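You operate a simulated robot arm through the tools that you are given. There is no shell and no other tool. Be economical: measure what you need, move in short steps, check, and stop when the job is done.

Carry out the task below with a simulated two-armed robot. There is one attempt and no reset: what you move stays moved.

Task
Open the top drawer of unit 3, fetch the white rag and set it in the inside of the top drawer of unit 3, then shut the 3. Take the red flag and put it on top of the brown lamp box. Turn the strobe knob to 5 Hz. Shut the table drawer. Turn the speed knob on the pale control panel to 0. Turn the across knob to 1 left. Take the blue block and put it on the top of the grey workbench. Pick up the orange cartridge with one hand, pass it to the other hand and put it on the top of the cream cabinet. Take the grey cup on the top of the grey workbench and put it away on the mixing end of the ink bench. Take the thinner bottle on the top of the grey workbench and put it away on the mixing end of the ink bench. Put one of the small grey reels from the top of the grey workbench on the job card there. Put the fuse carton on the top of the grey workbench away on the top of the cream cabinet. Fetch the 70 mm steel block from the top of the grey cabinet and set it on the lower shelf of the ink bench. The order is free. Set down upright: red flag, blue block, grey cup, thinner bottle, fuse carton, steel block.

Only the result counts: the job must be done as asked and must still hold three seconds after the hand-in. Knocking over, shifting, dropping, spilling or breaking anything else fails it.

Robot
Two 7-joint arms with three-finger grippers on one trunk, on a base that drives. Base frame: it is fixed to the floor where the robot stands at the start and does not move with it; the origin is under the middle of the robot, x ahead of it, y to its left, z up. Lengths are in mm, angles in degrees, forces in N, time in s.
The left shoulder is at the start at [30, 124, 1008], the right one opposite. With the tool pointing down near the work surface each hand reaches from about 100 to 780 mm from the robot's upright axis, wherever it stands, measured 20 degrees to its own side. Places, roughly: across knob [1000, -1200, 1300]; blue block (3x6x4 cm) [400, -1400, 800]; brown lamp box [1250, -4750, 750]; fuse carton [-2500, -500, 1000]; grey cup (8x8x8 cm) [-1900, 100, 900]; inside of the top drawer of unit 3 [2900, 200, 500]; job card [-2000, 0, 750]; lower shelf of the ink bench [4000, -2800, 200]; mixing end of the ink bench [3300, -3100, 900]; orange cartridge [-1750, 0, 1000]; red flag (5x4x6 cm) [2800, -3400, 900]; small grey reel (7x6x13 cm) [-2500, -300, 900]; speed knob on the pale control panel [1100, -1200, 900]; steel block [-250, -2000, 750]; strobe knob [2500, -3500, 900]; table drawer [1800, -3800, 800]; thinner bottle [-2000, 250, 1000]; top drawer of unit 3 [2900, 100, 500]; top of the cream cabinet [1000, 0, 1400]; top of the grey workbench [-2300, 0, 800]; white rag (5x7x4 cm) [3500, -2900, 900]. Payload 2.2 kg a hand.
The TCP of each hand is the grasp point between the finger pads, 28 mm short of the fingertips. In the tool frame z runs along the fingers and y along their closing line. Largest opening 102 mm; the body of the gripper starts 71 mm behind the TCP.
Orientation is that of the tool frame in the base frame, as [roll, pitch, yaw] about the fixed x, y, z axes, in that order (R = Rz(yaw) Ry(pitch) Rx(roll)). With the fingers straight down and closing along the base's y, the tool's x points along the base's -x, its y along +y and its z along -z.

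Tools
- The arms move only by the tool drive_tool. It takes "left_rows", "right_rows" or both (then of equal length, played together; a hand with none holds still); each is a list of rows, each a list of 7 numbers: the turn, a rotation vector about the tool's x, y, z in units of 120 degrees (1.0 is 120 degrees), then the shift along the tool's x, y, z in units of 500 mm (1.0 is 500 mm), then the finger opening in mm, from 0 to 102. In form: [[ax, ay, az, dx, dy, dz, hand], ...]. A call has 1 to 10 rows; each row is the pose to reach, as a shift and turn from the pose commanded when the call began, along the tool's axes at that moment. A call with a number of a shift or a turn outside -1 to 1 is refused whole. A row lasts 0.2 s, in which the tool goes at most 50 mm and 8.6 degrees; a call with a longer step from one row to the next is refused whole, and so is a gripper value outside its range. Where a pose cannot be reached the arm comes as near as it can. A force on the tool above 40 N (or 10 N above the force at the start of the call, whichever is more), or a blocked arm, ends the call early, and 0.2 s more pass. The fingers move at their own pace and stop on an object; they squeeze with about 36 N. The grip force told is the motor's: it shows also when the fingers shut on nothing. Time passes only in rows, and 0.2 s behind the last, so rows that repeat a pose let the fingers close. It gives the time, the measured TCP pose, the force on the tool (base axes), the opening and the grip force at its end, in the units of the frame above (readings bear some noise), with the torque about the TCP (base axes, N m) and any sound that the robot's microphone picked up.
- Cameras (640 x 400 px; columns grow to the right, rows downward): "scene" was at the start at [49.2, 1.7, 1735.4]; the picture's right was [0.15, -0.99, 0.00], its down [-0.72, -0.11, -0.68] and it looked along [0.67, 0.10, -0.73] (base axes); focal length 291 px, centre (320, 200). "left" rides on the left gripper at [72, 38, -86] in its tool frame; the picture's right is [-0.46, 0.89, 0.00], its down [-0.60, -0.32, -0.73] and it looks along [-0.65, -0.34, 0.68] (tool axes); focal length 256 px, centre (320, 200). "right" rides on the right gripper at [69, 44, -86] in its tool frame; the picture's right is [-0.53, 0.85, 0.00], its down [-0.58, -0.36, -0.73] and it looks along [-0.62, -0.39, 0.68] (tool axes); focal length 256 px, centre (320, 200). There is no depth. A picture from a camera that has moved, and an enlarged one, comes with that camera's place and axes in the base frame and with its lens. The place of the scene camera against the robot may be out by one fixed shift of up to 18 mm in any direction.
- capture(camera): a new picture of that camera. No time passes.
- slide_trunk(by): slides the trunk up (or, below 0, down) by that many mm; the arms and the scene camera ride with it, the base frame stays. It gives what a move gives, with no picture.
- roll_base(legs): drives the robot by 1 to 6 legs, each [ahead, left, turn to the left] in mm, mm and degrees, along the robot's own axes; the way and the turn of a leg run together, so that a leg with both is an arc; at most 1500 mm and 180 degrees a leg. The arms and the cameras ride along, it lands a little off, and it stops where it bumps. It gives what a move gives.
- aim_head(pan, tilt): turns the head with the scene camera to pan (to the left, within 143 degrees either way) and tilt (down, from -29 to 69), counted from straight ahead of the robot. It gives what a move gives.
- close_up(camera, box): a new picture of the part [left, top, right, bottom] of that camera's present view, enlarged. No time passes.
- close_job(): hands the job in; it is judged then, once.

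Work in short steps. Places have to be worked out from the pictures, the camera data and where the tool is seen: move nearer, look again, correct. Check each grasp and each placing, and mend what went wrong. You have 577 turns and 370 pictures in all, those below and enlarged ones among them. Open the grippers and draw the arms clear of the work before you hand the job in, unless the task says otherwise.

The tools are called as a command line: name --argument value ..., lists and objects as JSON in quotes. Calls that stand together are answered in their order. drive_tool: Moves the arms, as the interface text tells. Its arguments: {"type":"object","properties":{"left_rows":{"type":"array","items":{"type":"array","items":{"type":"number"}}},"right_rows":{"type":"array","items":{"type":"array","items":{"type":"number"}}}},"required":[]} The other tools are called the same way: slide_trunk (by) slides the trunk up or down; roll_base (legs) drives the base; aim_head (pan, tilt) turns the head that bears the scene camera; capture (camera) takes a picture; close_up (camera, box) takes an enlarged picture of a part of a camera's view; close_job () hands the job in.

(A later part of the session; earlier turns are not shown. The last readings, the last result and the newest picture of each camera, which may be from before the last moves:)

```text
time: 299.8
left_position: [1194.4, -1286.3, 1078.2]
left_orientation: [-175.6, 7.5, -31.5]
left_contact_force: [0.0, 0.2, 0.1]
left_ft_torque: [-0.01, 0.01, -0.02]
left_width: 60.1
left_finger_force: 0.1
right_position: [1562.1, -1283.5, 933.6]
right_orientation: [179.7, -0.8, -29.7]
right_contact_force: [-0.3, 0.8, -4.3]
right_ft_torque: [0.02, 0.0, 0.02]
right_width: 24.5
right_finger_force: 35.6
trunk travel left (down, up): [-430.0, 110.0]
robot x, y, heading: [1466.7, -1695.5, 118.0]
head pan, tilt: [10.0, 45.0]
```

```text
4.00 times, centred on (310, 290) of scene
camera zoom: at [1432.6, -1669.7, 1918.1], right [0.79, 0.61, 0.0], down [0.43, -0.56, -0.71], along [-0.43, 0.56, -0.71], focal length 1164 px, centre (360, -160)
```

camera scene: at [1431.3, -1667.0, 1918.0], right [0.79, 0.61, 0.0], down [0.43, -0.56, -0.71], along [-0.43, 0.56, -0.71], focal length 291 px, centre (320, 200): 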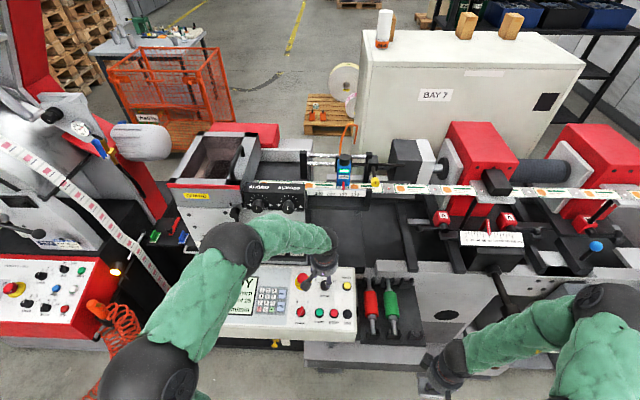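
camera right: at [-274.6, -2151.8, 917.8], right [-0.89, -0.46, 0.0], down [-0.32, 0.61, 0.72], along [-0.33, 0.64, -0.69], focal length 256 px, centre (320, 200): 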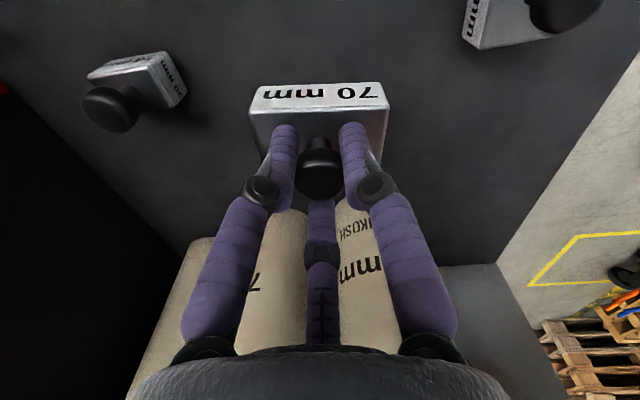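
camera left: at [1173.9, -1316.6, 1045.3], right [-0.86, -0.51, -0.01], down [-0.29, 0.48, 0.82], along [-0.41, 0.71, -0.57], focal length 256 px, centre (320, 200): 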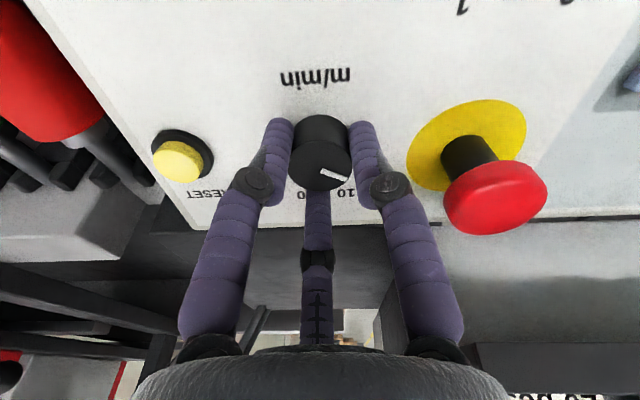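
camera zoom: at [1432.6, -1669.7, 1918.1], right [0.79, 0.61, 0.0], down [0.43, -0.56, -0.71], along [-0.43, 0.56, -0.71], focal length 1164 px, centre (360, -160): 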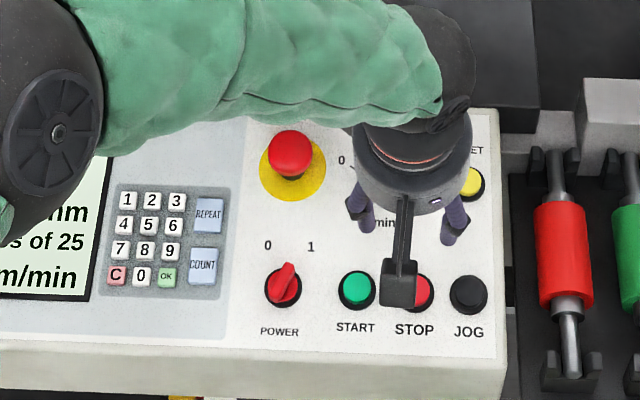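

Pointer lines up with 0. Next the across knob: its face is vertical, front centre ≈(1002,-1266,1300). Rotate the left hand to point horizontally at it, 120 mm away.

drive_tool --left_rows '[[0.011, -0.067, 0.015, -0.018, 0.022, -0.065, 60], [0.023, -0.135, 0.03, -0.037, 0.044, -0.13, 60], [0.034, -0.202, 0.045, -0.055, 0.065, -0.195, 60], [0.045, -0.269, 0.061, -0.073, 0.087, -0.255, 60], [0.057, -0.337, 0.076, -0.092, 0.109, -0.3, 60], [0.068, -0.404, 0.091, -0.11, 0.131, -0.34, 60], [0.079, -0.471, 0.106, -0.128, 0.153, -0.375, 60], [0.091, -0.538, 0.121, -0.146, 0.174, -0.405, 60], [0.102, -0.606, 0.136, -0.165, 0.196, -0.43, 60], [0.113, -0.673, 0.151, -0.183, 0.218, -0.452, 60]]'

capture --camera "left"

capture --camera "scene"

```text
time: 302.0
left_position: [1075.0, -1362.3, 1311.6]
left_orientation: [-130.1, 89.7, -2.3]
left_contact_force: [1.0, 0.9, 0.2]
left_ft_torque: [0.02, 0.01, -0.04]
left_width: 60.2
left_finger_force: 0.0
left hand out of reach, approached as far as the arm can: row 10
right_position: [1562.1, -1282.7, 934.3]
right_orientation: [179.7, -0.9, -29.7]
right_contact_force: [0.1, -0.2, -4.5]
right_ft_torque: [0.02, -0.02, -0.02]
right_width: 24.5
right_finger_force: 35.4
trunk travel left (down, up): [-430.0, 110.0]
robot x, y, heading: [1466.2, -1697.5, 117.6]
head pan, tilt: [10.0, 45.0]
```

```text
222 pictures are left
camera left: at [1099.8, -1452.9, 1238.3], right [-0.7, -0.54, 0.46], down [0.7, -0.38, 0.61], along [-0.15, 0.75, 0.65], focal length 256 px, centre (320, 200)
```

left: 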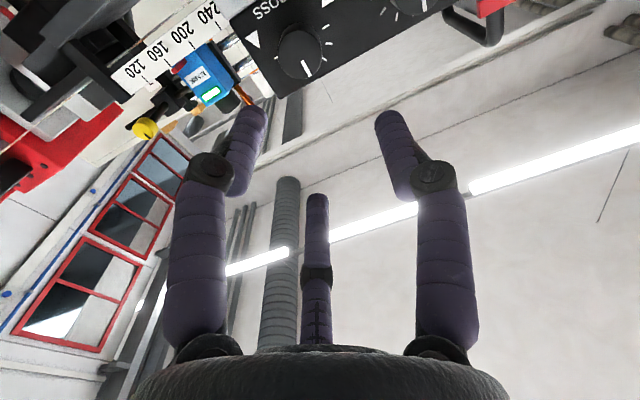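

```text
221 pictures are left
camera scene: at [1431.2, -1669.0, 1918.1], right [0.79, 0.61, 0.0], down [0.43, -0.56, -0.71], along [-0.43, 0.56, -0.71], focal length 291 px, centre (320, 200)
```

scene: 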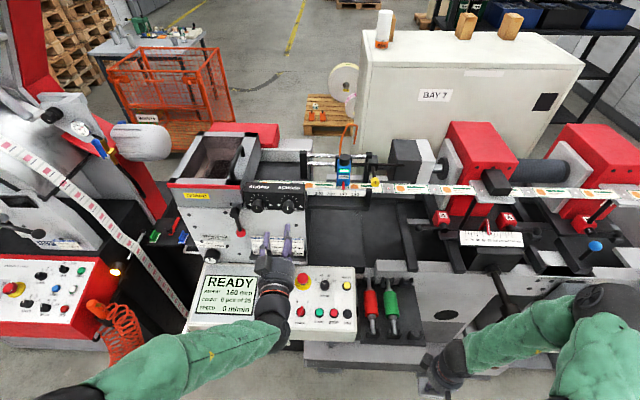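

The screen now reads 0 m/min. The across knob is at about (1004,-1265,1291). Align height and advance partway.

drive_tool --left_rows '[[0, 0, 0, 0.041, -0.006, 0.04, 60], [0, 0, 0, 0.041, -0.006, 0.1, 60]]'

capture --camera "left"

close_up --camera "scene" --box '[220, 160, 340, 260]'

```text
time: 302.6
left_position: [1061.9, -1316.0, 1297.0]
left_orientation: [-161.2, 89.7, -33.1]
left_contact_force: [-1.9, 0.5, 0.4]
left_ft_torque: [0.03, -0.02, -0.02]
left_width: 60.0
left_finger_force: 0.1
left hand out of reach, approached as far as the arm can: row 1, 2
right_position: [1561.4, -1282.4, 933.2]
right_orientation: [179.7, -0.8, -29.7]
right_contact_force: [0.7, 0.0, -4.9]
right_ft_torque: [0.02, -0.01, -0.01]
right_width: 24.3
right_finger_force: 35.7
trunk travel left (down, up): [-430.0, 110.0]
robot x, y, heading: [1466.1, -1697.2, 117.7]
head pan, tilt: [10.0, 45.0]
```

```text
220 pictures are left
camera left: at [1085.5, -1406.9, 1225.7], right [-0.7, -0.54, 0.46], down [0.7, -0.38, 0.61], along [-0.15, 0.75, 0.64], focal length 256 px, centre (320, 200)
```

left: 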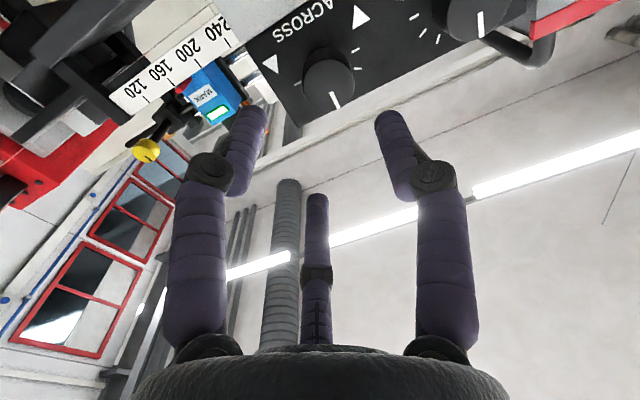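

```text
4.00 times, centred on (280, 210) of scene
camera zoom: at [1431.0, -1668.9, 1918.1], right [0.79, 0.61, 0.0], down [0.43, -0.56, -0.71], along [-0.43, 0.56, -0.71], focal length 1164 px, centre (480, 160)
```

zoom: 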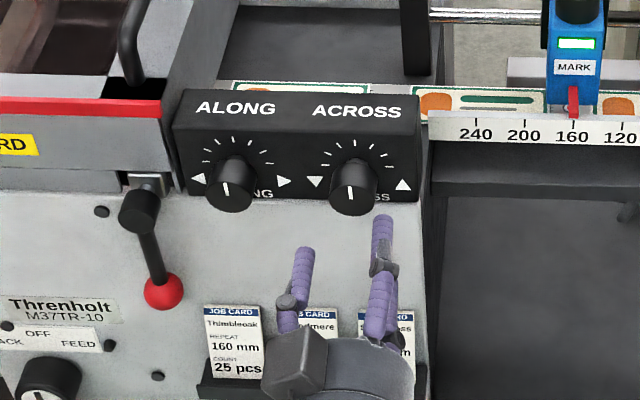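

The arm is too folded here. I back the base 160 mm and extend the arm instead.

roll_base --legs '[[-160, 0, 0]]'

drive_tool --left_rows '[[0, 0, 0, 0, 0, 0.07, 60], [0, 0, 0, 0, 0, 0.14, 60], [0, 0, 0, 0, 0, 0.2, 60], [0, 0, 0, 0, 0, 0.26, 60]]'

capture --camera "left"

```text
time: 304.1
left_position: [1138.6, -1462.6, 1297.7]
left_orientation: [-160.6, 89.8, -32.5]
left_contact_force: [0.2, -0.6, 1.1]
left_ft_torque: [-0.01, -0.02, -0.01]
left_width: 60.0
left_finger_force: 0.1
right_position: [1636.8, -1427.8, 934.6]
right_orientation: [179.9, -0.7, -29.7]
right_contact_force: [-0.2, -0.4, -4.3]
right_ft_torque: [0.03, -0.03, 0.0]
right_width: 24.2
right_finger_force: 36.1
trunk travel left (down, up): [-430.0, 110.0]
robot x, y, heading: [1540.3, -1845.2, 117.8]
head pan, tilt: [10.0, 45.0]
```

```text
time: 305.1
left_position: [1093.5, -1386.8, 1297.6]
left_orientation: [-174.8, 89.5, -46.3]
left_contact_force: [-1.7, 0.5, -0.2]
left_ft_torque: [0.06, 0.0, 0.02]
left_width: 60.1
left_finger_force: 0.0
left hand out of reach, approached as far as the arm can: row 2, 3, 4
right_position: [1635.3, -1428.4, 933.0]
right_orientation: [179.8, -0.9, -29.7]
right_contact_force: [-0.9, -0.6, -4.7]
right_ft_torque: [0.04, 0.03, 0.03]
right_width: 24.4
right_finger_force: 36.6
trunk travel left (down, up): [-430.0, 110.0]
robot x, y, heading: [1543.7, -1842.0, 117.7]
head pan, tilt: [10.0, 45.0]
```

```text
218 pictures are left
camera left: at [1118.3, -1477.7, 1225.9], right [-0.7, -0.55, 0.46], down [0.7, -0.37, 0.61], along [-0.16, 0.75, 0.64], focal length 256 px, centre (320, 200)
```

left: 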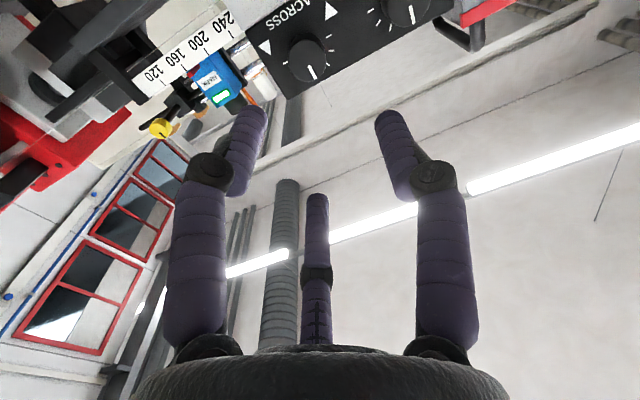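

Still limited, so it is a wrist joint. I try rolling the hand +40° about its axis to free it.

drive_tool --left_rows '[[0, 0, 0.07, 0, 0, 0, 60], [0, 0, 0.14, 0, 0, 0, 60], [0, 0, 0.21, 0, 0, 0, 60], [0, 0, 0.28, 0, 0, 0, 60], [0, 0, 0.34, 0, 0, 0, 60]]'

drive_tool --left_rows '[[0, 0, 0, 0, 0, 0.06, 60], [0, 0, 0, 0, 0, 0.12, 60]]'

capture --camera "scene"

```text
time: 306.3
left_position: [1096.2, -1386.9, 1297.5]
left_orientation: [90.7, 49.1, -141.2]
left_contact_force: [-0.1, 0.3, -0.5]
left_ft_torque: [-0.01, -0.03, 0.02]
left_width: 60.0
left_finger_force: 0.0
right_position: [1637.2, -1427.9, 933.2]
right_orientation: [179.7, -0.8, -29.7]
right_contact_force: [0.5, 0.0, -3.3]
right_ft_torque: [-0.03, 0.02, -0.02]
right_width: 24.4
right_finger_force: 35.8
trunk travel left (down, up): [-430.0, 110.0]
robot x, y, heading: [1544.2, -1844.8, 117.6]
head pan, tilt: [10.0, 45.0]
```

```text
time: 306.9
left_position: [1077.7, -1363.1, 1297.7]
left_orientation: [90.7, 49.2, -140.9]
left_contact_force: [0.5, -0.5, -0.6]
left_ft_torque: [-0.02, 0.02, -0.01]
left_width: 60.0
left_finger_force: 0.0
left hand out of reach, approached as far as the arm can: row 2
right_position: [1637.0, -1429.4, 934.1]
right_orientation: [179.8, -0.6, -29.7]
right_contact_force: [0.4, -1.0, -3.9]
right_ft_torque: [-0.01, -0.02, -0.03]
right_width: 24.3
right_finger_force: 36.5
trunk travel left (down, up): [-430.0, 110.0]
robot x, y, heading: [1545.9, -1841.9, 117.8]
head pan, tilt: [10.0, 45.0]
```

```text
217 pictures are left
camera scene: at [1508.2, -1815.9, 1918.2], right [0.79, 0.61, 0.0], down [0.43, -0.56, -0.71], along [-0.43, 0.56, -0.71], focal length 291 px, centre (320, 200)
```

scene: 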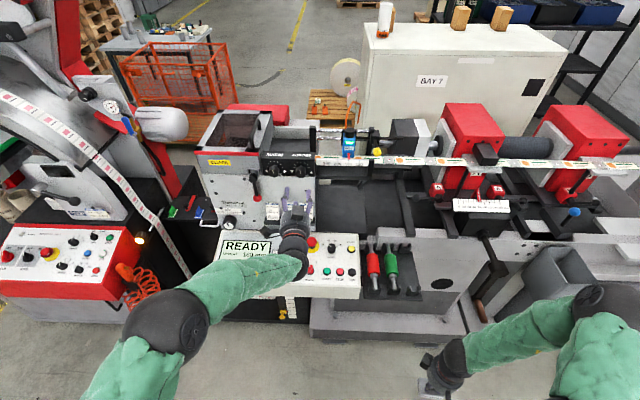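

The wrist bend is the limit; I square the base to the press (turn +9.7°) and shift right so the arm reaches straight ahead. First retract the hand.

drive_tool --left_rows '[[0, 0, 0, 0, 0, -0.08, 60], [0, 0, 0, 0, 0, -0.16, 60], [0, 0, 0, 0, 0, -0.24, 60], [0, 0, 0, 0, 0, -0.3, 60]]'

roll_base --legs '[[0, 0, 9.7], [176, -252, 0]]'

capture --camera "scene"

capture --camera "left"

```text
time: 307.9
left_position: [1171.9, -1479.3, 1296.1]
left_orientation: [90.2, 49.3, -141.6]
left_contact_force: [-0.9, 0.3, 0.4]
left_ft_torque: [0.02, -0.01, -0.02]
left_width: 60.0
left_finger_force: 0.1
right_position: [1636.5, -1428.4, 933.5]
right_orientation: [179.8, -0.7, -29.8]
right_contact_force: [0.5, -1.1, -3.4]
right_ft_torque: [-0.01, 0.05, -0.01]
right_width: 24.3
right_finger_force: 36.4
trunk travel left (down, up): [-430.0, 110.0]
robot x, y, heading: [1543.2, -1842.3, 117.7]
head pan, tilt: [10.0, 45.0]
```

```text
time: 310.6
left_position: [1207.4, -1251.9, 1295.4]
left_orientation: [90.4, 49.3, -131.8]
left_contact_force: [0.4, 0.2, -0.7]
left_ft_torque: [0.0, -0.02, -0.01]
left_width: 59.9
left_finger_force: 0.1
right_position: [1657.0, -1121.5, 933.0]
right_orientation: [179.6, -0.8, -19.8]
right_contact_force: [0.3, 0.4, -5.1]
right_ft_torque: [0.01, 0.03, -0.03]
right_width: 24.2
right_finger_force: 36.4
trunk travel left (down, up): [-430.0, 110.0]
robot x, y, heading: [1638.1, -1544.7, 127.4]
head pan, tilt: [10.0, 45.0]
```

```text
216 pictures are left
camera scene: at [1594.8, -1524.0, 1918.1], right [0.68, 0.74, 0.0], down [0.52, -0.48, -0.71], along [-0.52, 0.48, -0.71], focal length 291 px, centre (320, 200)
```

scene: 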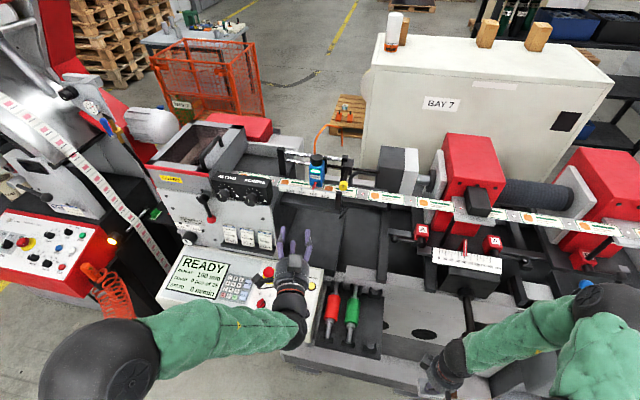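

```text
215 pictures are left
camera left: at [1221.9, -1365.2, 1265.7], right [-0.25, -0.27, 0.93], down [0.97, -0.02, 0.25], along [-0.05, 0.96, 0.27], focal length 256 px, centre (320, 200)
```

left: 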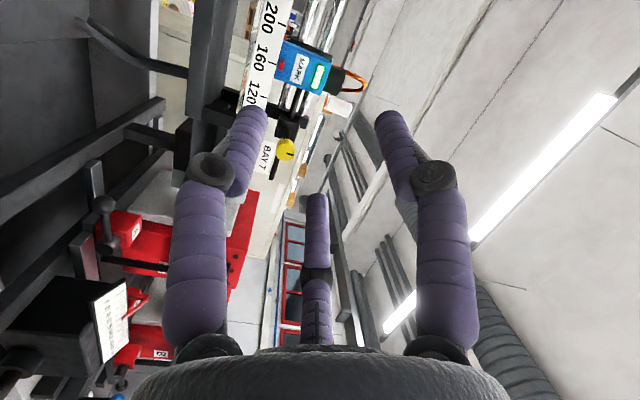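

Now slide the hand left to stand in front of the across knob, pointing squarely at it.

drive_tool --left_rows '[[0.022, -0.019, 0, 0.055, 0.061, 0.016, 60], [0.044, -0.038, 0, 0.11, 0.123, 0.032, 60], [0.0657, -0.0565, 0, 0.166, 0.184, 0.049, 60], [0.0657, -0.0565, 0, 0.2216, 0.2458, 0.065, 60]]'

capture --camera "left"

```text
time: 311.6
left_position: [1202.6, -1266.8, 1363.0]
left_orientation: [93.3, 49.3, -136.8]
left_contact_force: [0.1, 0.2, 0.3]
left_ft_torque: [0.03, 0.0, 0.02]
left_width: 60.0
left_finger_force: 0.0
left hand out of reach, approached as far as the arm can: row 1, 2, 3, 4
right_position: [1657.3, -1121.3, 933.3]
right_orientation: [179.7, -0.8, -19.8]
right_contact_force: [-0.3, -0.1, -4.7]
right_ft_torque: [0.0, 0.0, -0.02]
right_width: 24.1
right_finger_force: 35.9
trunk travel left (down, up): [-430.0, 110.0]
robot x, y, heading: [1637.8, -1546.6, 127.4]
head pan, tilt: [10.0, 45.0]
```

```text
214 pictures are left
camera left: at [1202.3, -1382.3, 1336.2], right [-0.3, -0.21, 0.93], down [0.95, -0.13, 0.28], along [0.06, 0.97, 0.24], focal length 256 px, centre (320, 200)
```

left: 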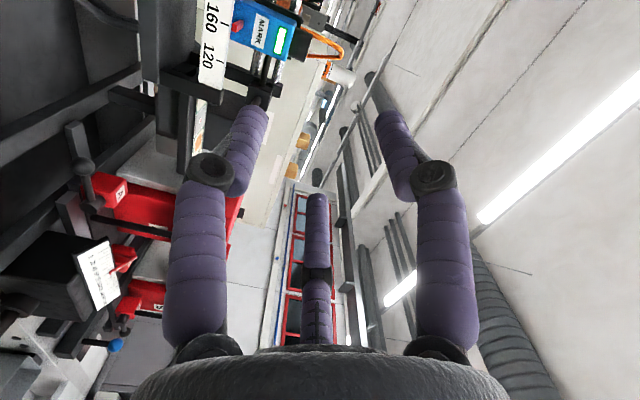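

The arm is folded with the wrist near its limit. I back the base 220 mm and roll the hand a further 45°, then try to extend again.

roll_base --legs '[[-220, 60, 0]]'

drive_tool --left_rows '[[0, 0, 0.07, 0, 0, 0, 60], [0, 0, 0.14, 0, 0, 0, 60], [0, 0, 0.21, 0, 0, 0, 60], [0, 0, 0.28, 0, 0, 0, 60], [0, 0, 0.35, 0, 0, 0, 60]]'

capture --camera "scene"

```text
time: 313.3
left_position: [1287.4, -1473.0, 1363.1]
left_orientation: [93.1, 49.3, -136.9]
left_contact_force: [1.1, 0.2, 0.1]
left_ft_torque: [0.04, 0.02, 0.01]
left_width: 60.0
left_finger_force: 0.1
right_position: [1742.5, -1328.7, 934.1]
right_orientation: [179.8, -0.7, -20.0]
right_contact_force: [0.4, 0.2, -4.0]
right_ft_torque: [-0.01, 0.02, -0.01]
right_width: 24.3
right_finger_force: 35.9
trunk travel left (down, up): [-430.0, 110.0]
robot x, y, heading: [1720.1, -1751.0, 127.4]
head pan, tilt: [10.0, 45.0]
```

```text
time: 314.5
left_position: [1285.5, -1472.7, 1363.2]
left_orientation: [92.1, 7.1, -139.0]
left_contact_force: [0.1, 0.5, -0.5]
left_ft_torque: [0.04, 0.02, 0.01]
left_width: 59.9
left_finger_force: 0.1
right_position: [1742.8, -1327.7, 933.5]
right_orientation: [179.6, -0.7, -19.9]
right_contact_force: [0.0, 0.4, -5.0]
right_ft_torque: [0.02, -0.04, 0.02]
right_width: 24.2
right_finger_force: 36.6
trunk travel left (down, up): [-430.0, 110.0]
robot x, y, heading: [1719.9, -1750.9, 127.1]
head pan, tilt: [10.0, 45.0]
```

```text
213 pictures are left
camera scene: at [1678.0, -1730.3, 1918.1], right [0.68, 0.74, 0.0], down [0.52, -0.48, -0.71], along [-0.52, 0.48, -0.71], focal length 291 px, centre (320, 200)
```

scene: 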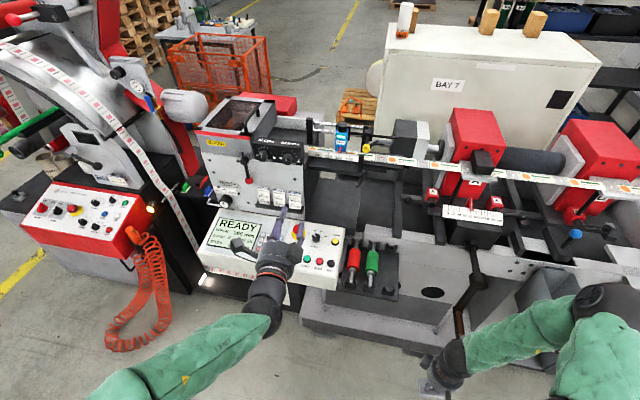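

The arm is now straight. Approach the knob to about 100 mm, squaring the tool axis.

drive_tool --left_rows '[[-0.005, -0.01, 0, 0.03, -0.018, 0.078, 60], [-0.01, -0.02, 0, 0.06, -0.035, 0.155, 60], [-0.017, -0.027, 0, 0.09, -0.053, 0.232, 60], [-0.017, -0.027, 0, 0.12, -0.07, 0.31, 60], [-0.017, -0.027, 0, 0.15, -0.088, 0.388, 60], [-0.017, -0.027, 0, 0.182, -0.106, 0.465, 60]]'

capture --camera "left"

capture --camera "scene"

```text
time: 315.9
left_position: [1123.9, -1284.1, 1349.3]
left_orientation: [93.1, 7.2, -136.9]
left_contact_force: [-0.3, 0.0, -0.7]
left_ft_torque: [0.02, 0.0, -0.03]
left_width: 59.8
left_finger_force: 0.0
left hand out of reach, approached as far as the arm can: row 1, 2, 3, 4, 5, 6
right_position: [1741.1, -1325.4, 931.9]
right_orientation: [179.8, -1.0, -19.9]
right_contact_force: [-0.9, 0.6, -5.2]
right_ft_torque: [-0.06, -0.07, -0.01]
right_width: 24.4
right_finger_force: 35.9
trunk travel left (down, up): [-430.0, 110.0]
robot x, y, heading: [1719.6, -1749.2, 127.5]
head pan, tilt: [10.0, 45.0]
```

```text
212 pictures are left
camera left: at [1126.1, -1397.3, 1382.7], right [0.22, 0.28, 0.94], down [0.97, -0.11, -0.2], along [0.05, 0.95, -0.29], focal length 256 px, centre (320, 200)
```

left: 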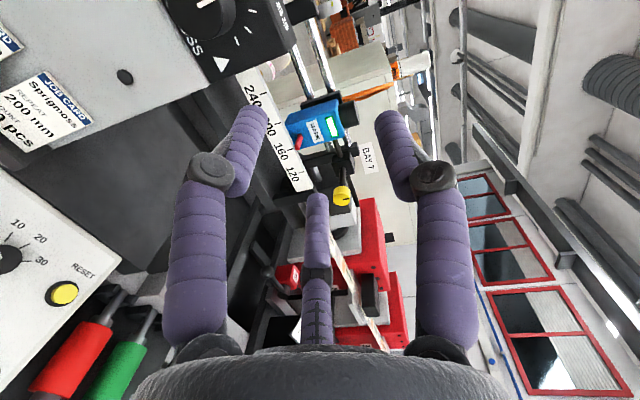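

```text
211 pictures are left
camera scene: at [1674.8, -1726.7, 1917.9], right [0.68, 0.74, 0.0], down [0.52, -0.48, -0.7], along [-0.52, 0.48, -0.71], focal length 291 px, centre (320, 200)
```

scene: 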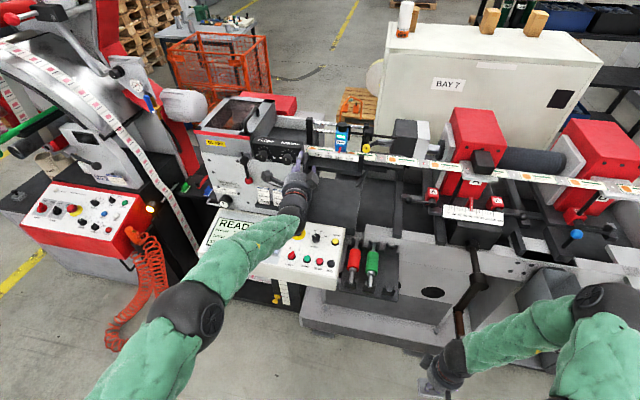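

The arm is fully stretched now; bring the base 170 mm closer and 60 mm left after retracting the hand.

drive_tool --left_rows '[[0, 0, 0, 0, 0, -0.09, 60], [0, 0, 0, 0, 0, -0.18, 60], [0, 0, 0, 0, 0, -0.27, 60], [0, 0, 0, 0, 0, -0.36, 60], [0, 0, 0, 0, 0, -0.42, 60]]'

roll_base --legs '[[150, 80, 0]]'

capture --camera "left"

```text
time: 317.1
left_position: [1268.0, -1437.1, 1358.1]
left_orientation: [92.9, 7.2, -136.8]
left_contact_force: [0.2, -0.6, -0.9]
left_ft_torque: [0.01, -0.02, 0.01]
left_width: 60.2
left_finger_force: 0.1
right_position: [1742.5, -1328.6, 932.7]
right_orientation: [179.8, -0.7, -20.0]
right_contact_force: [-0.7, 0.4, -3.6]
right_ft_torque: [0.0, 0.02, 0.0]
right_width: 24.2
right_finger_force: 35.8
trunk travel left (down, up): [-430.0, 110.0]
robot x, y, heading: [1716.5, -1755.6, 127.2]
head pan, tilt: [10.0, 45.0]
```

```text
time: 318.6
left_position: [1116.1, -1370.1, 1357.8]
left_orientation: [93.1, 7.2, -136.8]
left_contact_force: [-0.1, 0.1, 0.0]
left_ft_torque: [-0.02, -0.02, 0.01]
left_width: 60.1
left_finger_force: 0.0
right_position: [1591.1, -1260.8, 932.9]
right_orientation: [179.7, -0.7, -19.9]
right_contact_force: [-1.3, 0.3, -4.0]
right_ft_torque: [-0.03, 0.01, 0.0]
right_width: 24.1
right_finger_force: 36.3
trunk travel left (down, up): [-430.0, 110.0]
robot x, y, heading: [1567.3, -1689.2, 127.5]
head pan, tilt: [10.0, 45.0]
```

```text
210 pictures are left
camera left: at [1117.9, -1483.5, 1390.1], right [0.22, 0.27, 0.94], down [0.97, -0.11, -0.2], along [0.05, 0.96, -0.29], focal length 256 px, centre (320, 200)
```

left: 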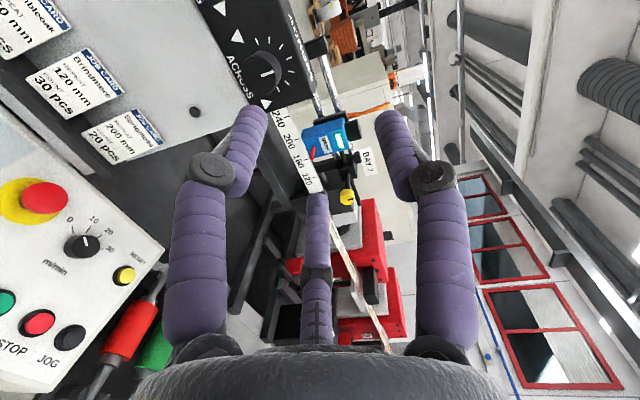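

Knob visible again at ≈(1005,-1265,1297). Square up and move to the pre-grasp point.

drive_tool --left_rows '[[-0.01, -0.022, 0, 0.027, -0.057, 0.054, 60], [-0.02, -0.044, 0.002, 0.054, -0.114, 0.108, 60], [-0.02, -0.044, 0.002, 0.054, -0.114, 0.108, 60]]'

capture --camera "left"

```text
time: 319.4
left_position: [1120.9, -1324.5, 1335.1]
left_orientation: [91.2, 7.2, -139.7]
left_contact_force: [0.1, -1.0, 0.3]
left_ft_torque: [0.0, -0.02, 0.01]
left_width: 59.9
left_finger_force: 0.0
left hand out of reach, approached as far as the arm can: row 1, 2, 3
right_position: [1592.7, -1263.0, 933.9]
right_orientation: [179.8, -0.7, -19.8]
right_contact_force: [0.6, -0.5, -3.8]
right_ft_torque: [0.0, 0.04, 0.02]
right_width: 24.6
right_finger_force: 36.5
trunk travel left (down, up): [-430.0, 110.0]
robot x, y, heading: [1569.9, -1686.5, 127.7]
head pan, tilt: [10.0, 45.0]
```

```text
209 pictures are left
camera left: at [1118.5, -1438.6, 1366.0], right [0.26, 0.24, 0.94], down [0.96, -0.15, -0.22], along [0.09, 0.96, -0.27], focal length 256 px, centre (320, 200)
```

left: 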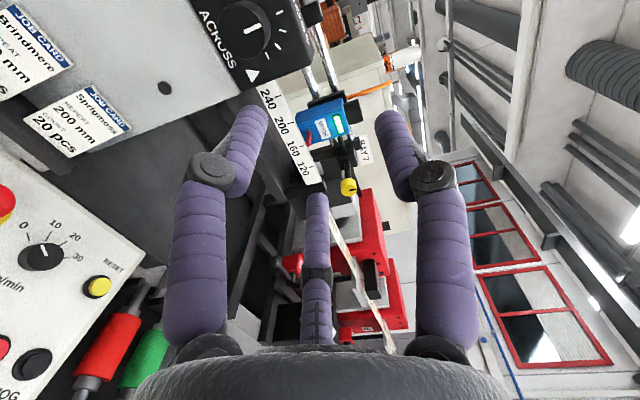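

The reachable band at this orientation is nearer the robot's centre line. Shift the base 100 mm left (after retracting a bit) and retry.

drive_tool --left_rows '[[0, 0, 0, 0, 0, -0.08, 60], [0, 0, 0, 0, 0, -0.14, 60]]'

roll_base --legs '[[0, 105, 0]]'

capture --camera "left"

```text
time: 320.0
left_position: [1167.4, -1362.8, 1332.7]
left_orientation: [90.1, 7.1, -141.8]
left_contact_force: [-0.3, 1.4, -0.1]
left_ft_torque: [-0.03, -0.02, -0.03]
left_width: 60.0
left_finger_force: 0.0
left hand out of reach, approached as far as the arm can: row 1, 2
right_position: [1590.8, -1260.2, 933.0]
right_orientation: [179.7, -0.8, -20.0]
right_contact_force: [-0.1, -0.2, -4.4]
right_ft_torque: [0.01, -0.03, 0.01]
right_width: 24.3
right_finger_force: 35.8
trunk travel left (down, up): [-430.0, 110.0]
robot x, y, heading: [1569.6, -1686.8, 127.6]
head pan, tilt: [10.0, 45.0]
```

```text
time: 321.1
left_position: [1083.7, -1426.2, 1332.3]
left_orientation: [90.0, 7.0, -141.8]
left_contact_force: [0.6, 0.0, 0.0]
left_ft_torque: [0.03, 0.0, -0.01]
left_width: 59.9
left_finger_force: 0.2
right_position: [1506.1, -1326.0, 933.8]
right_orientation: [179.8, -0.7, -19.9]
right_contact_force: [0.2, -0.6, -3.9]
right_ft_torque: [0.02, -0.01, 0.02]
right_width: 24.5
right_finger_force: 36.4
trunk travel left (down, up): [-430.0, 110.0]
robot x, y, heading: [1486.6, -1749.8, 127.2]
head pan, tilt: [10.0, 45.0]
```

```text
208 pictures are left
camera left: at [1077.4, -1541.6, 1361.1], right [0.28, 0.22, 0.94], down [0.95, -0.18, -0.24], along [0.12, 0.96, -0.26], focal length 256 px, centre (320, 200)
```

left: 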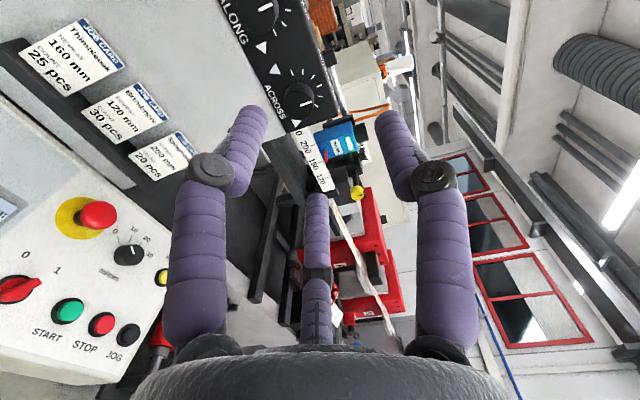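

Orientation is square. Advance with the x/y correction, stopping ~65 mm short.

drive_tool --left_rows '[[0, 0, 0, -0.03, -0.038, 0.06, 60], [0, 0, 0, -0.063, -0.077, 0.12, 60], [0, 0, 0, -0.063, -0.077, 0.2, 60]]'

capture --camera "left"

close_up --camera "scene" --box '[220, 130, 380, 230]'

```text
time: 321.9
left_position: [1054.0, -1326.9, 1295.9]
left_orientation: [90.2, 7.0, -141.7]
left_contact_force: [0.2, 1.0, -0.4]
left_ft_torque: [0.03, 0.0, -0.03]
left_width: 60.0
left_finger_force: 0.0
right_position: [1507.0, -1324.8, 933.0]
right_orientation: [179.6, -0.8, -19.9]
right_contact_force: [-0.5, 1.0, -4.1]
right_ft_torque: [0.0, 0.02, -0.01]
right_width: 24.4
right_finger_force: 36.2
trunk travel left (down, up): [-430.0, 110.0]
robot x, y, heading: [1487.3, -1747.2, 127.4]
head pan, tilt: [10.0, 45.0]
```

```text
207 pictures are left
camera left: at [1047.1, -1440.8, 1325.2], right [0.27, 0.22, 0.94], down [0.95, -0.18, -0.24], along [0.11, 0.96, -0.26], focal length 256 px, centre (320, 200)
```

left: 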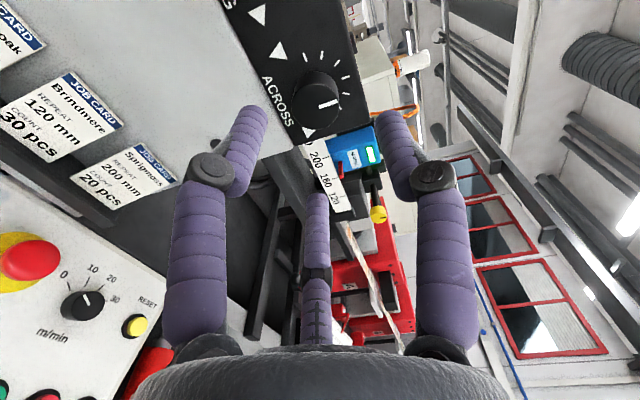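

```text
4.00 times, centred on (300, 180) of scene
camera zoom: at [1443.1, -1727.4, 1918.1], right [0.68, 0.74, 0.0], down [0.52, -0.48, -0.71], along [-0.52, 0.48, -0.71], focal length 1164 px, centre (400, 280)
```

zoom: 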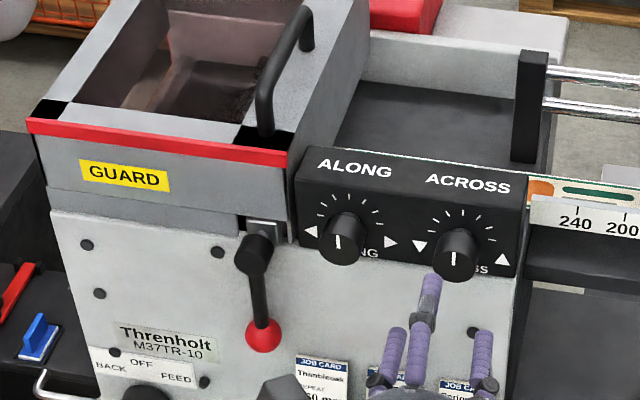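

Well aligned (4 mm low). Advance 60 mm and close.

drive_tool --left_rows '[[0, 0, 0, 0.003, 0.008, 0.04, 60], [0, 0, 0, 0.003, 0.008, 0.08, 60], [0, 0, 0, 0.003, 0.008, 0.118, 60], [0, 0, 0, 0.003, 0.008, 0.118, 20], [0, 0, 0, 0.003, 0.008, 0.118, 20], [0, 0, 0, 0.003, 0.008, 0.118, 20]]'

capture --camera "left"

```text
time: 323.4
left_position: [1026.1, -1295.1, 1301.0]
left_orientation: [90.4, 7.2, -141.3]
left_contact_force: [1.3, 0.4, -0.7]
left_ft_torque: [0.02, 0.02, 0.0]
left_width: 20.2
left_finger_force: 0.0
left hand out of reach, approached as far as the arm can: row 3, 4, 5, 6
right_position: [1507.1, -1324.3, 934.1]
right_orientation: [179.6, -0.8, -19.9]
right_contact_force: [-0.1, -0.3, -3.6]
right_ft_torque: [-0.02, 0.01, 0.03]
right_width: 24.0
right_finger_force: 35.8
trunk travel left (down, up): [-430.0, 110.0]
robot x, y, heading: [1481.5, -1749.7, 127.7]
head pan, tilt: [10.0, 45.0]
```

```text
205 pictures are left
camera left: at [1021.3, -1409.6, 1330.8], right [0.27, 0.23, 0.94], down [0.96, -0.17, -0.24], along [0.11, 0.96, -0.26], focal length 256 px, centre (320, 200)
```

left: 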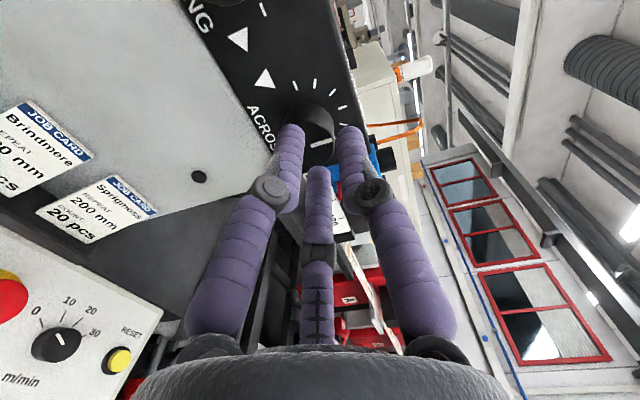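

Reach ended ~20 mm short, so the fingers closed in front of the knob. Reopen and let the base advance 22 mm.

drive_tool --left_rows '[[0, 0, 0, 0, 0, 0, 60], [0, 0, 0, 0, 0, 0, 60]]'

roll_base --legs '[[21, 0, 0]]'

close_up --camera "left" --box '[240, 60, 400, 160]'

```text
time: 323.9
left_position: [1025.9, -1295.0, 1300.0]
left_orientation: [90.3, 7.1, -141.2]
left_contact_force: [-0.3, 0.9, -0.8]
left_ft_torque: [-0.02, -0.01, 0.0]
left_width: 60.1
left_finger_force: 0.1
right_position: [1507.3, -1326.2, 933.4]
right_orientation: [179.8, -0.8, -19.9]
right_contact_force: [0.0, -0.9, -5.0]
right_ft_torque: [0.02, -0.02, -0.01]
right_width: 24.3
right_finger_force: 36.2
trunk travel left (down, up): [-430.0, 110.0]
robot x, y, heading: [1482.9, -1750.8, 127.5]
head pan, tilt: [10.0, 45.0]
```

```text
time: 324.7
left_position: [1015.7, -1280.7, 1302.5]
left_orientation: [90.3, 7.2, -141.3]
left_contact_force: [0.3, 0.9, -0.4]
left_ft_torque: [-0.01, 0.06, -0.03]
left_width: 60.1
left_finger_force: 0.0
right_position: [1495.9, -1310.6, 935.0]
right_orientation: [179.7, -0.7, -19.9]
right_contact_force: [0.1, -0.8, -3.5]
right_ft_torque: [0.02, 0.01, 0.02]
right_width: 24.4
right_finger_force: 35.6
trunk travel left (down, up): [-430.0, 110.0]
robot x, y, heading: [1473.8, -1735.4, 127.4]
head pan, tilt: [10.0, 45.0]
```

```text
4.00 times, centred on (320, 110) of left
camera zoom: at [1009.8, -1395.3, 1331.6], right [0.27, 0.22, 0.94], down [0.96, -0.17, -0.24], along [0.11, 0.96, -0.26], focal length 1024 px, centre (320, 560)
```

zoom: 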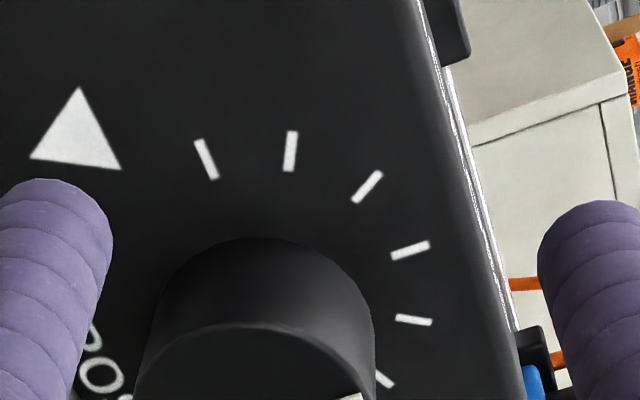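

Knob is ~7 mm below the axis. Correct and close.

drive_tool --left_rows '[[0, 0, 0, 0, -0.013, 0, 60], [0, 0, 0, 0, -0.013, 0, 20], [0, 0, 0, 0, -0.013, 0, 20], [0, 0, 0, 0, -0.013, 0, 20]]'

capture --camera "left"

```text
time: 325.7
left_position: [1019.5, -1278.2, 1292.7]
left_orientation: [90.9, 6.9, -141.3]
left_contact_force: [18.4, 1.5, -10.5]
left_ft_torque: [-0.2, -0.22, -0.6]
left_width: 35.7
left_finger_force: 11.5
right_position: [1495.2, -1307.9, 933.3]
right_orientation: [179.6, -0.6, -19.9]
right_contact_force: [0.8, 0.1, -3.9]
right_ft_torque: [0.01, -0.04, -0.01]
right_width: 24.1
right_finger_force: 36.6
trunk travel left (down, up): [-430.0, 110.0]
robot x, y, heading: [1475.9, -1732.5, 127.3]
head pan, tilt: [10.0, 45.0]
```

```text
203 pictures are left
camera left: at [1013.9, -1392.5, 1323.1], right [0.27, 0.23, 0.93], down [0.96, -0.18, -0.23], along [0.11, 0.96, -0.27], focal length 256 px, centre (320, 200)
```

left: 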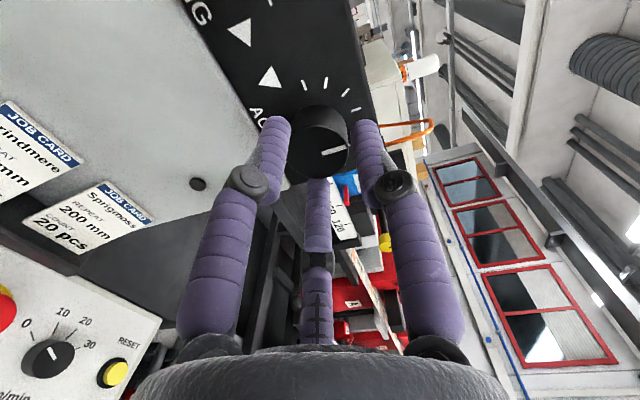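

Gripping with some side load. Ease the position a few mm in the direction of the load and tighten.

drive_tool --left_rows '[[0, 0, 0, -0.008, -0.006, 0, 10], [0, 0, 0, -0.008, -0.006, 0, 10], [0, 0, 0, -0.008, -0.006, 0, 10]]'

```text
time: 326.5
left_position: [1018.4, -1277.7, 1293.6]
left_orientation: [90.3, 7.1, -141.2]
left_contact_force: [9.6, -4.1, -4.2]
left_ft_torque: [-0.08, -0.04, -0.32]
left_width: 36.9
left_finger_force: 19.6
right_position: [1495.7, -1309.8, 932.4]
right_orientation: [179.7, -0.7, -19.9]
right_contact_force: [0.0, -1.2, -3.5]
right_ft_torque: [-0.01, 0.0, 0.0]
right_width: 24.1
right_finger_force: 36.2
trunk travel left (down, up): [-430.0, 110.0]
robot x, y, heading: [1472.6, -1736.8, 127.6]
head pan, tilt: [10.0, 45.0]
```

drive_tool --left_rows '[[0, 0, 0, -0.007, -0.004, 0, 10], [0, 0, 0, -0.007, -0.004, 0, 10], [0, 0, -0.06, -0.007, -0.004, 0, 10], [0, 0, -0.12, -0.007, -0.004, 0, 10], [0, 0, -0.18, -0.007, -0.004, 0, 10], [0, 0, -0.25, -0.007, -0.004, 0, 10], [0, 0, -0.25, -0.007, -0.004, 0, 10]]'

capture --camera "left"

close_up --camera "scene" --box '[240, 130, 360, 230]'

```text
time: 328.1
left_position: [1019.1, -1275.1, 1290.3]
left_orientation: [90.5, 37.2, -140.9]
left_contact_force: [-8.2, -11.7, -6.2]
left_ft_torque: [-0.56, -0.4, 0.7]
left_width: 33.4
left_finger_force: 45.3
right_position: [1494.0, -1310.9, 933.8]
right_orientation: [179.8, -0.7, -19.9]
right_contact_force: [0.1, -0.2, -4.3]
right_ft_torque: [0.01, 0.0, 0.05]
right_width: 24.1
right_finger_force: 36.4
trunk travel left (down, up): [-430.0, 110.0]
robot x, y, heading: [1473.2, -1733.5, 127.4]
head pan, tilt: [10.0, 45.0]
```

```text
202 pictures are left
camera left: at [1010.6, -1393.2, 1277.6], right [-0.13, -0.1, 0.99], down [0.98, -0.15, 0.12], along [0.13, 0.98, 0.12], focal length 256 px, centre (320, 200)
```

left: 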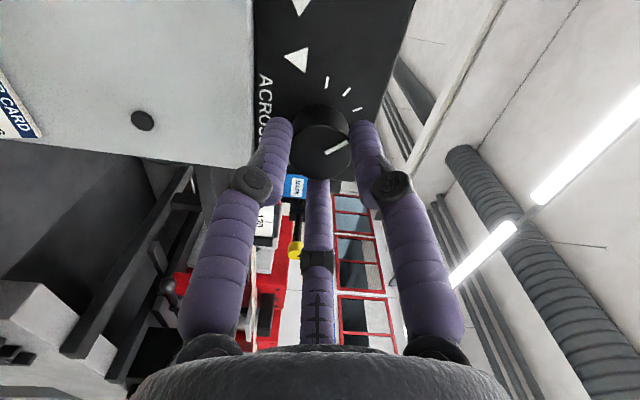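

```text
4.00 times, centred on (300, 180) of scene
camera zoom: at [1428.5, -1714.0, 1918.0], right [0.68, 0.74, 0.0], down [0.52, -0.48, -0.71], along [-0.52, 0.48, -0.71], focal length 1164 px, centre (400, 280)
```

zoom: 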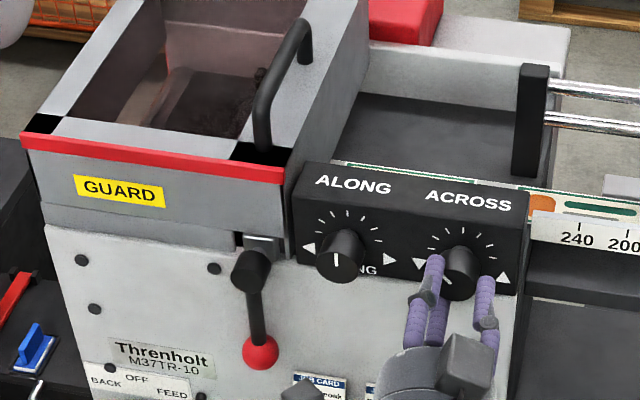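

Grip was full (45 N) and the knob turned. Release, retract and check the pointer.

drive_tool --left_rows '[[0, 0, 0, 0, 0, 0, 55], [0, 0, 0, 0, 0, 0, 60], [0, 0, 0, 0, 0, -0.06, 60], [0, 0, 0, 0, 0, -0.14, 60], [0, 0, 0, 0, 0, -0.22, 60], [0, 0, 0, 0, 0, -0.3, 60]]'

close_up --camera "scene" --box '[280, 140, 360, 210]'

capture --camera "left"

```text
time: 329.5
left_position: [1115.3, -1394.8, 1293.1]
left_orientation: [90.4, 37.2, -141.0]
left_contact_force: [-0.2, 0.6, 0.3]
left_ft_torque: [0.02, 0.0, 0.0]
left_width: 60.2
left_finger_force: 0.0
right_position: [1494.3, -1310.4, 934.2]
right_orientation: [179.8, -0.7, -19.9]
right_contact_force: [1.1, 0.2, -3.9]
right_ft_torque: [0.04, 0.02, -0.02]
right_width: 24.4
right_finger_force: 35.8
trunk travel left (down, up): [-430.0, 110.0]
robot x, y, heading: [1472.0, -1733.8, 127.5]
head pan, tilt: [10.0, 45.0]
```

```text
5.71 times, centred on (320, 175) of scene
camera zoom: at [1432.1, -1713.9, 1918.2], right [0.68, 0.74, 0.0], down [0.52, -0.48, -0.71], along [-0.52, 0.48, -0.71], focal length 1662 px, centre (320, 343)
```

zoom: 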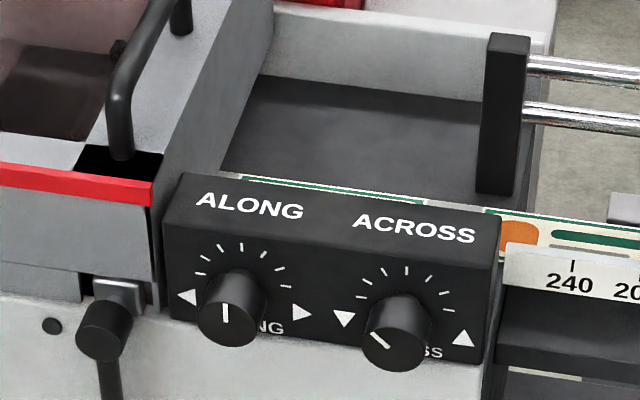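

```text
199 pictures are left
camera left: at [1107.0, -1512.1, 1281.3], right [-0.13, -0.1, 0.99], down [0.98, -0.15, 0.12], along [0.14, 0.98, 0.12], focal length 256 px, centre (320, 200)
```

left: 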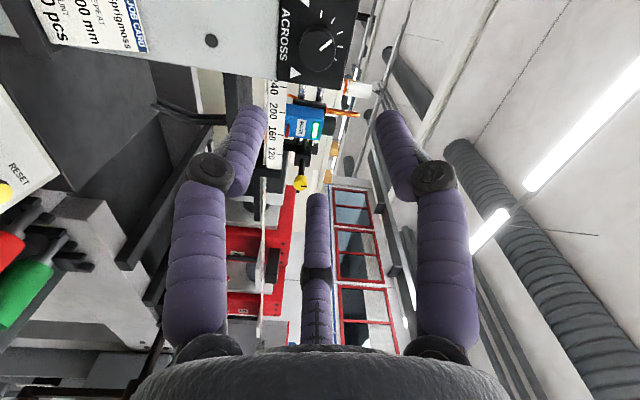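

Zoom in via the wrist camera to read the pointer against the ticks.

close_up --camera "left" --box '[260, 0, 380, 90]'

```text
4.44 times, centred on (320, 45) of left
camera zoom: at [1107.0, -1512.1, 1281.3], right [-0.13, -0.1, 0.99], down [0.98, -0.15, 0.12], along [0.14, 0.98, 0.12], focal length 1138 px, centre (320, 889)
```

zoom: 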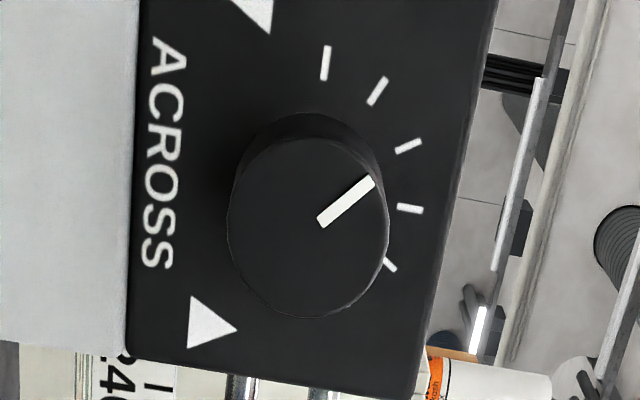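

Mapped onto the face plane, the ticks are 30° apart and the pointer sits at about −46°; I need +16° back. Re-grip, turn clockwise 16°, release and re-check.

drive_tool --left_rows '[[0, 0, 0, 0, 0, 0.08, 60], [0, 0, 0, 0, 0, 0.16, 60], [0, 0, 0, 0, 0, 0.24, 60], [0, 0, 0, 0, 0, 0.294, 60], [0, 0, 0, 0, 0, 0.294, 15], [0, 0, 0, 0, 0, 0.294, 15], [0, 0, 0, 0, 0, 0.294, 15]]'

close_up --camera "left" --box '[240, 60, 400, 190]'

```text
time: 331.1
left_position: [1023.5, -1279.2, 1289.0]
left_orientation: [90.6, 37.1, -140.7]
left_contact_force: [7.8, -14.8, 0.8]
left_ft_torque: [0.07, 0.06, -0.12]
left_width: 4.4
left_finger_force: 0.1
right_position: [1496.9, -1308.9, 933.6]
right_orientation: [179.6, -0.8, -19.9]
right_contact_force: [0.2, -0.1, -4.7]
right_ft_torque: [-0.03, 0.06, -0.02]
right_width: 24.3
right_finger_force: 36.3
trunk travel left (down, up): [-430.0, 110.0]
robot x, y, heading: [1471.0, -1734.9, 127.3]
head pan, tilt: [10.0, 45.0]
```

```text
3.08 times, centred on (320, 125) of left
camera zoom: at [1016.4, -1396.1, 1276.6], right [-0.13, -0.1, 0.99], down [0.98, -0.14, 0.12], along [0.13, 0.98, 0.11], focal length 788 px, centre (320, 431)
```

zoom: 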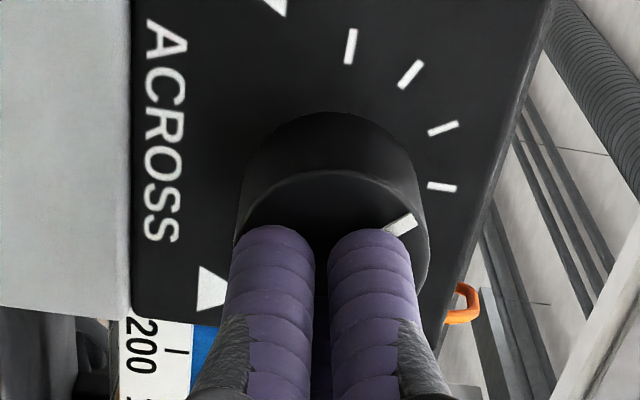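

The fingers closed in front of the knob: I need ~20 mm more depth. Open, advance the base 20 mm, and re-grip.

drive_tool --left_rows '[[0, 0, 0, 0, 0, -0.02, 60], [0, 0, 0, 0, 0, -0.02, 60], [0, 0, 0, 0, 0, -0.02, 60]]'

roll_base --legs '[[28, 0, 0]]'

close_up --camera "left" --box '[240, 60, 400, 190]'

```text
time: 331.9
left_position: [1029.3, -1286.1, 1289.1]
left_orientation: [90.5, 37.1, -141.0]
left_contact_force: [0.0, 0.0, -0.5]
left_ft_torque: [0.01, 0.04, -0.01]
left_width: 60.1
left_finger_force: 0.1
right_position: [1494.6, -1309.5, 932.3]
right_orientation: [179.7, -0.8, -19.8]
right_contact_force: [0.8, -0.2, -4.6]
right_ft_torque: [-0.02, -0.02, 0.01]
right_width: 24.3
right_finger_force: 35.9
trunk travel left (down, up): [-430.0, 110.0]
robot x, y, heading: [1473.3, -1733.5, 127.2]
head pan, tilt: [10.0, 45.0]
```

```text
time: 332.8
left_position: [1013.6, -1265.9, 1289.7]
left_orientation: [90.6, 37.1, -141.2]
left_contact_force: [0.5, 0.5, -1.3]
left_ft_torque: [0.02, 0.03, -0.03]
left_width: 59.9
left_finger_force: 0.0
right_position: [1479.2, -1289.1, 932.3]
right_orientation: [179.7, -0.9, -19.9]
right_contact_force: [0.2, -0.2, -4.4]
right_ft_torque: [-0.02, 0.01, -0.01]
right_width: 24.3
right_finger_force: 35.8
trunk travel left (down, up): [-430.0, 110.0]
robot x, y, heading: [1455.2, -1710.4, 127.4]
head pan, tilt: [10.0, 45.0]
```

```text
3.08 times, centred on (320, 125) of left
camera zoom: at [1005.6, -1382.3, 1277.0], right [-0.13, -0.1, 0.99], down [0.98, -0.15, 0.12], along [0.14, 0.98, 0.11], focal length 788 px, centre (320, 431)
```

zoom: 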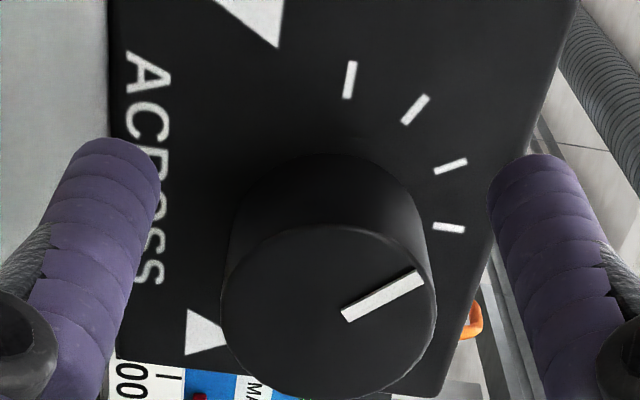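

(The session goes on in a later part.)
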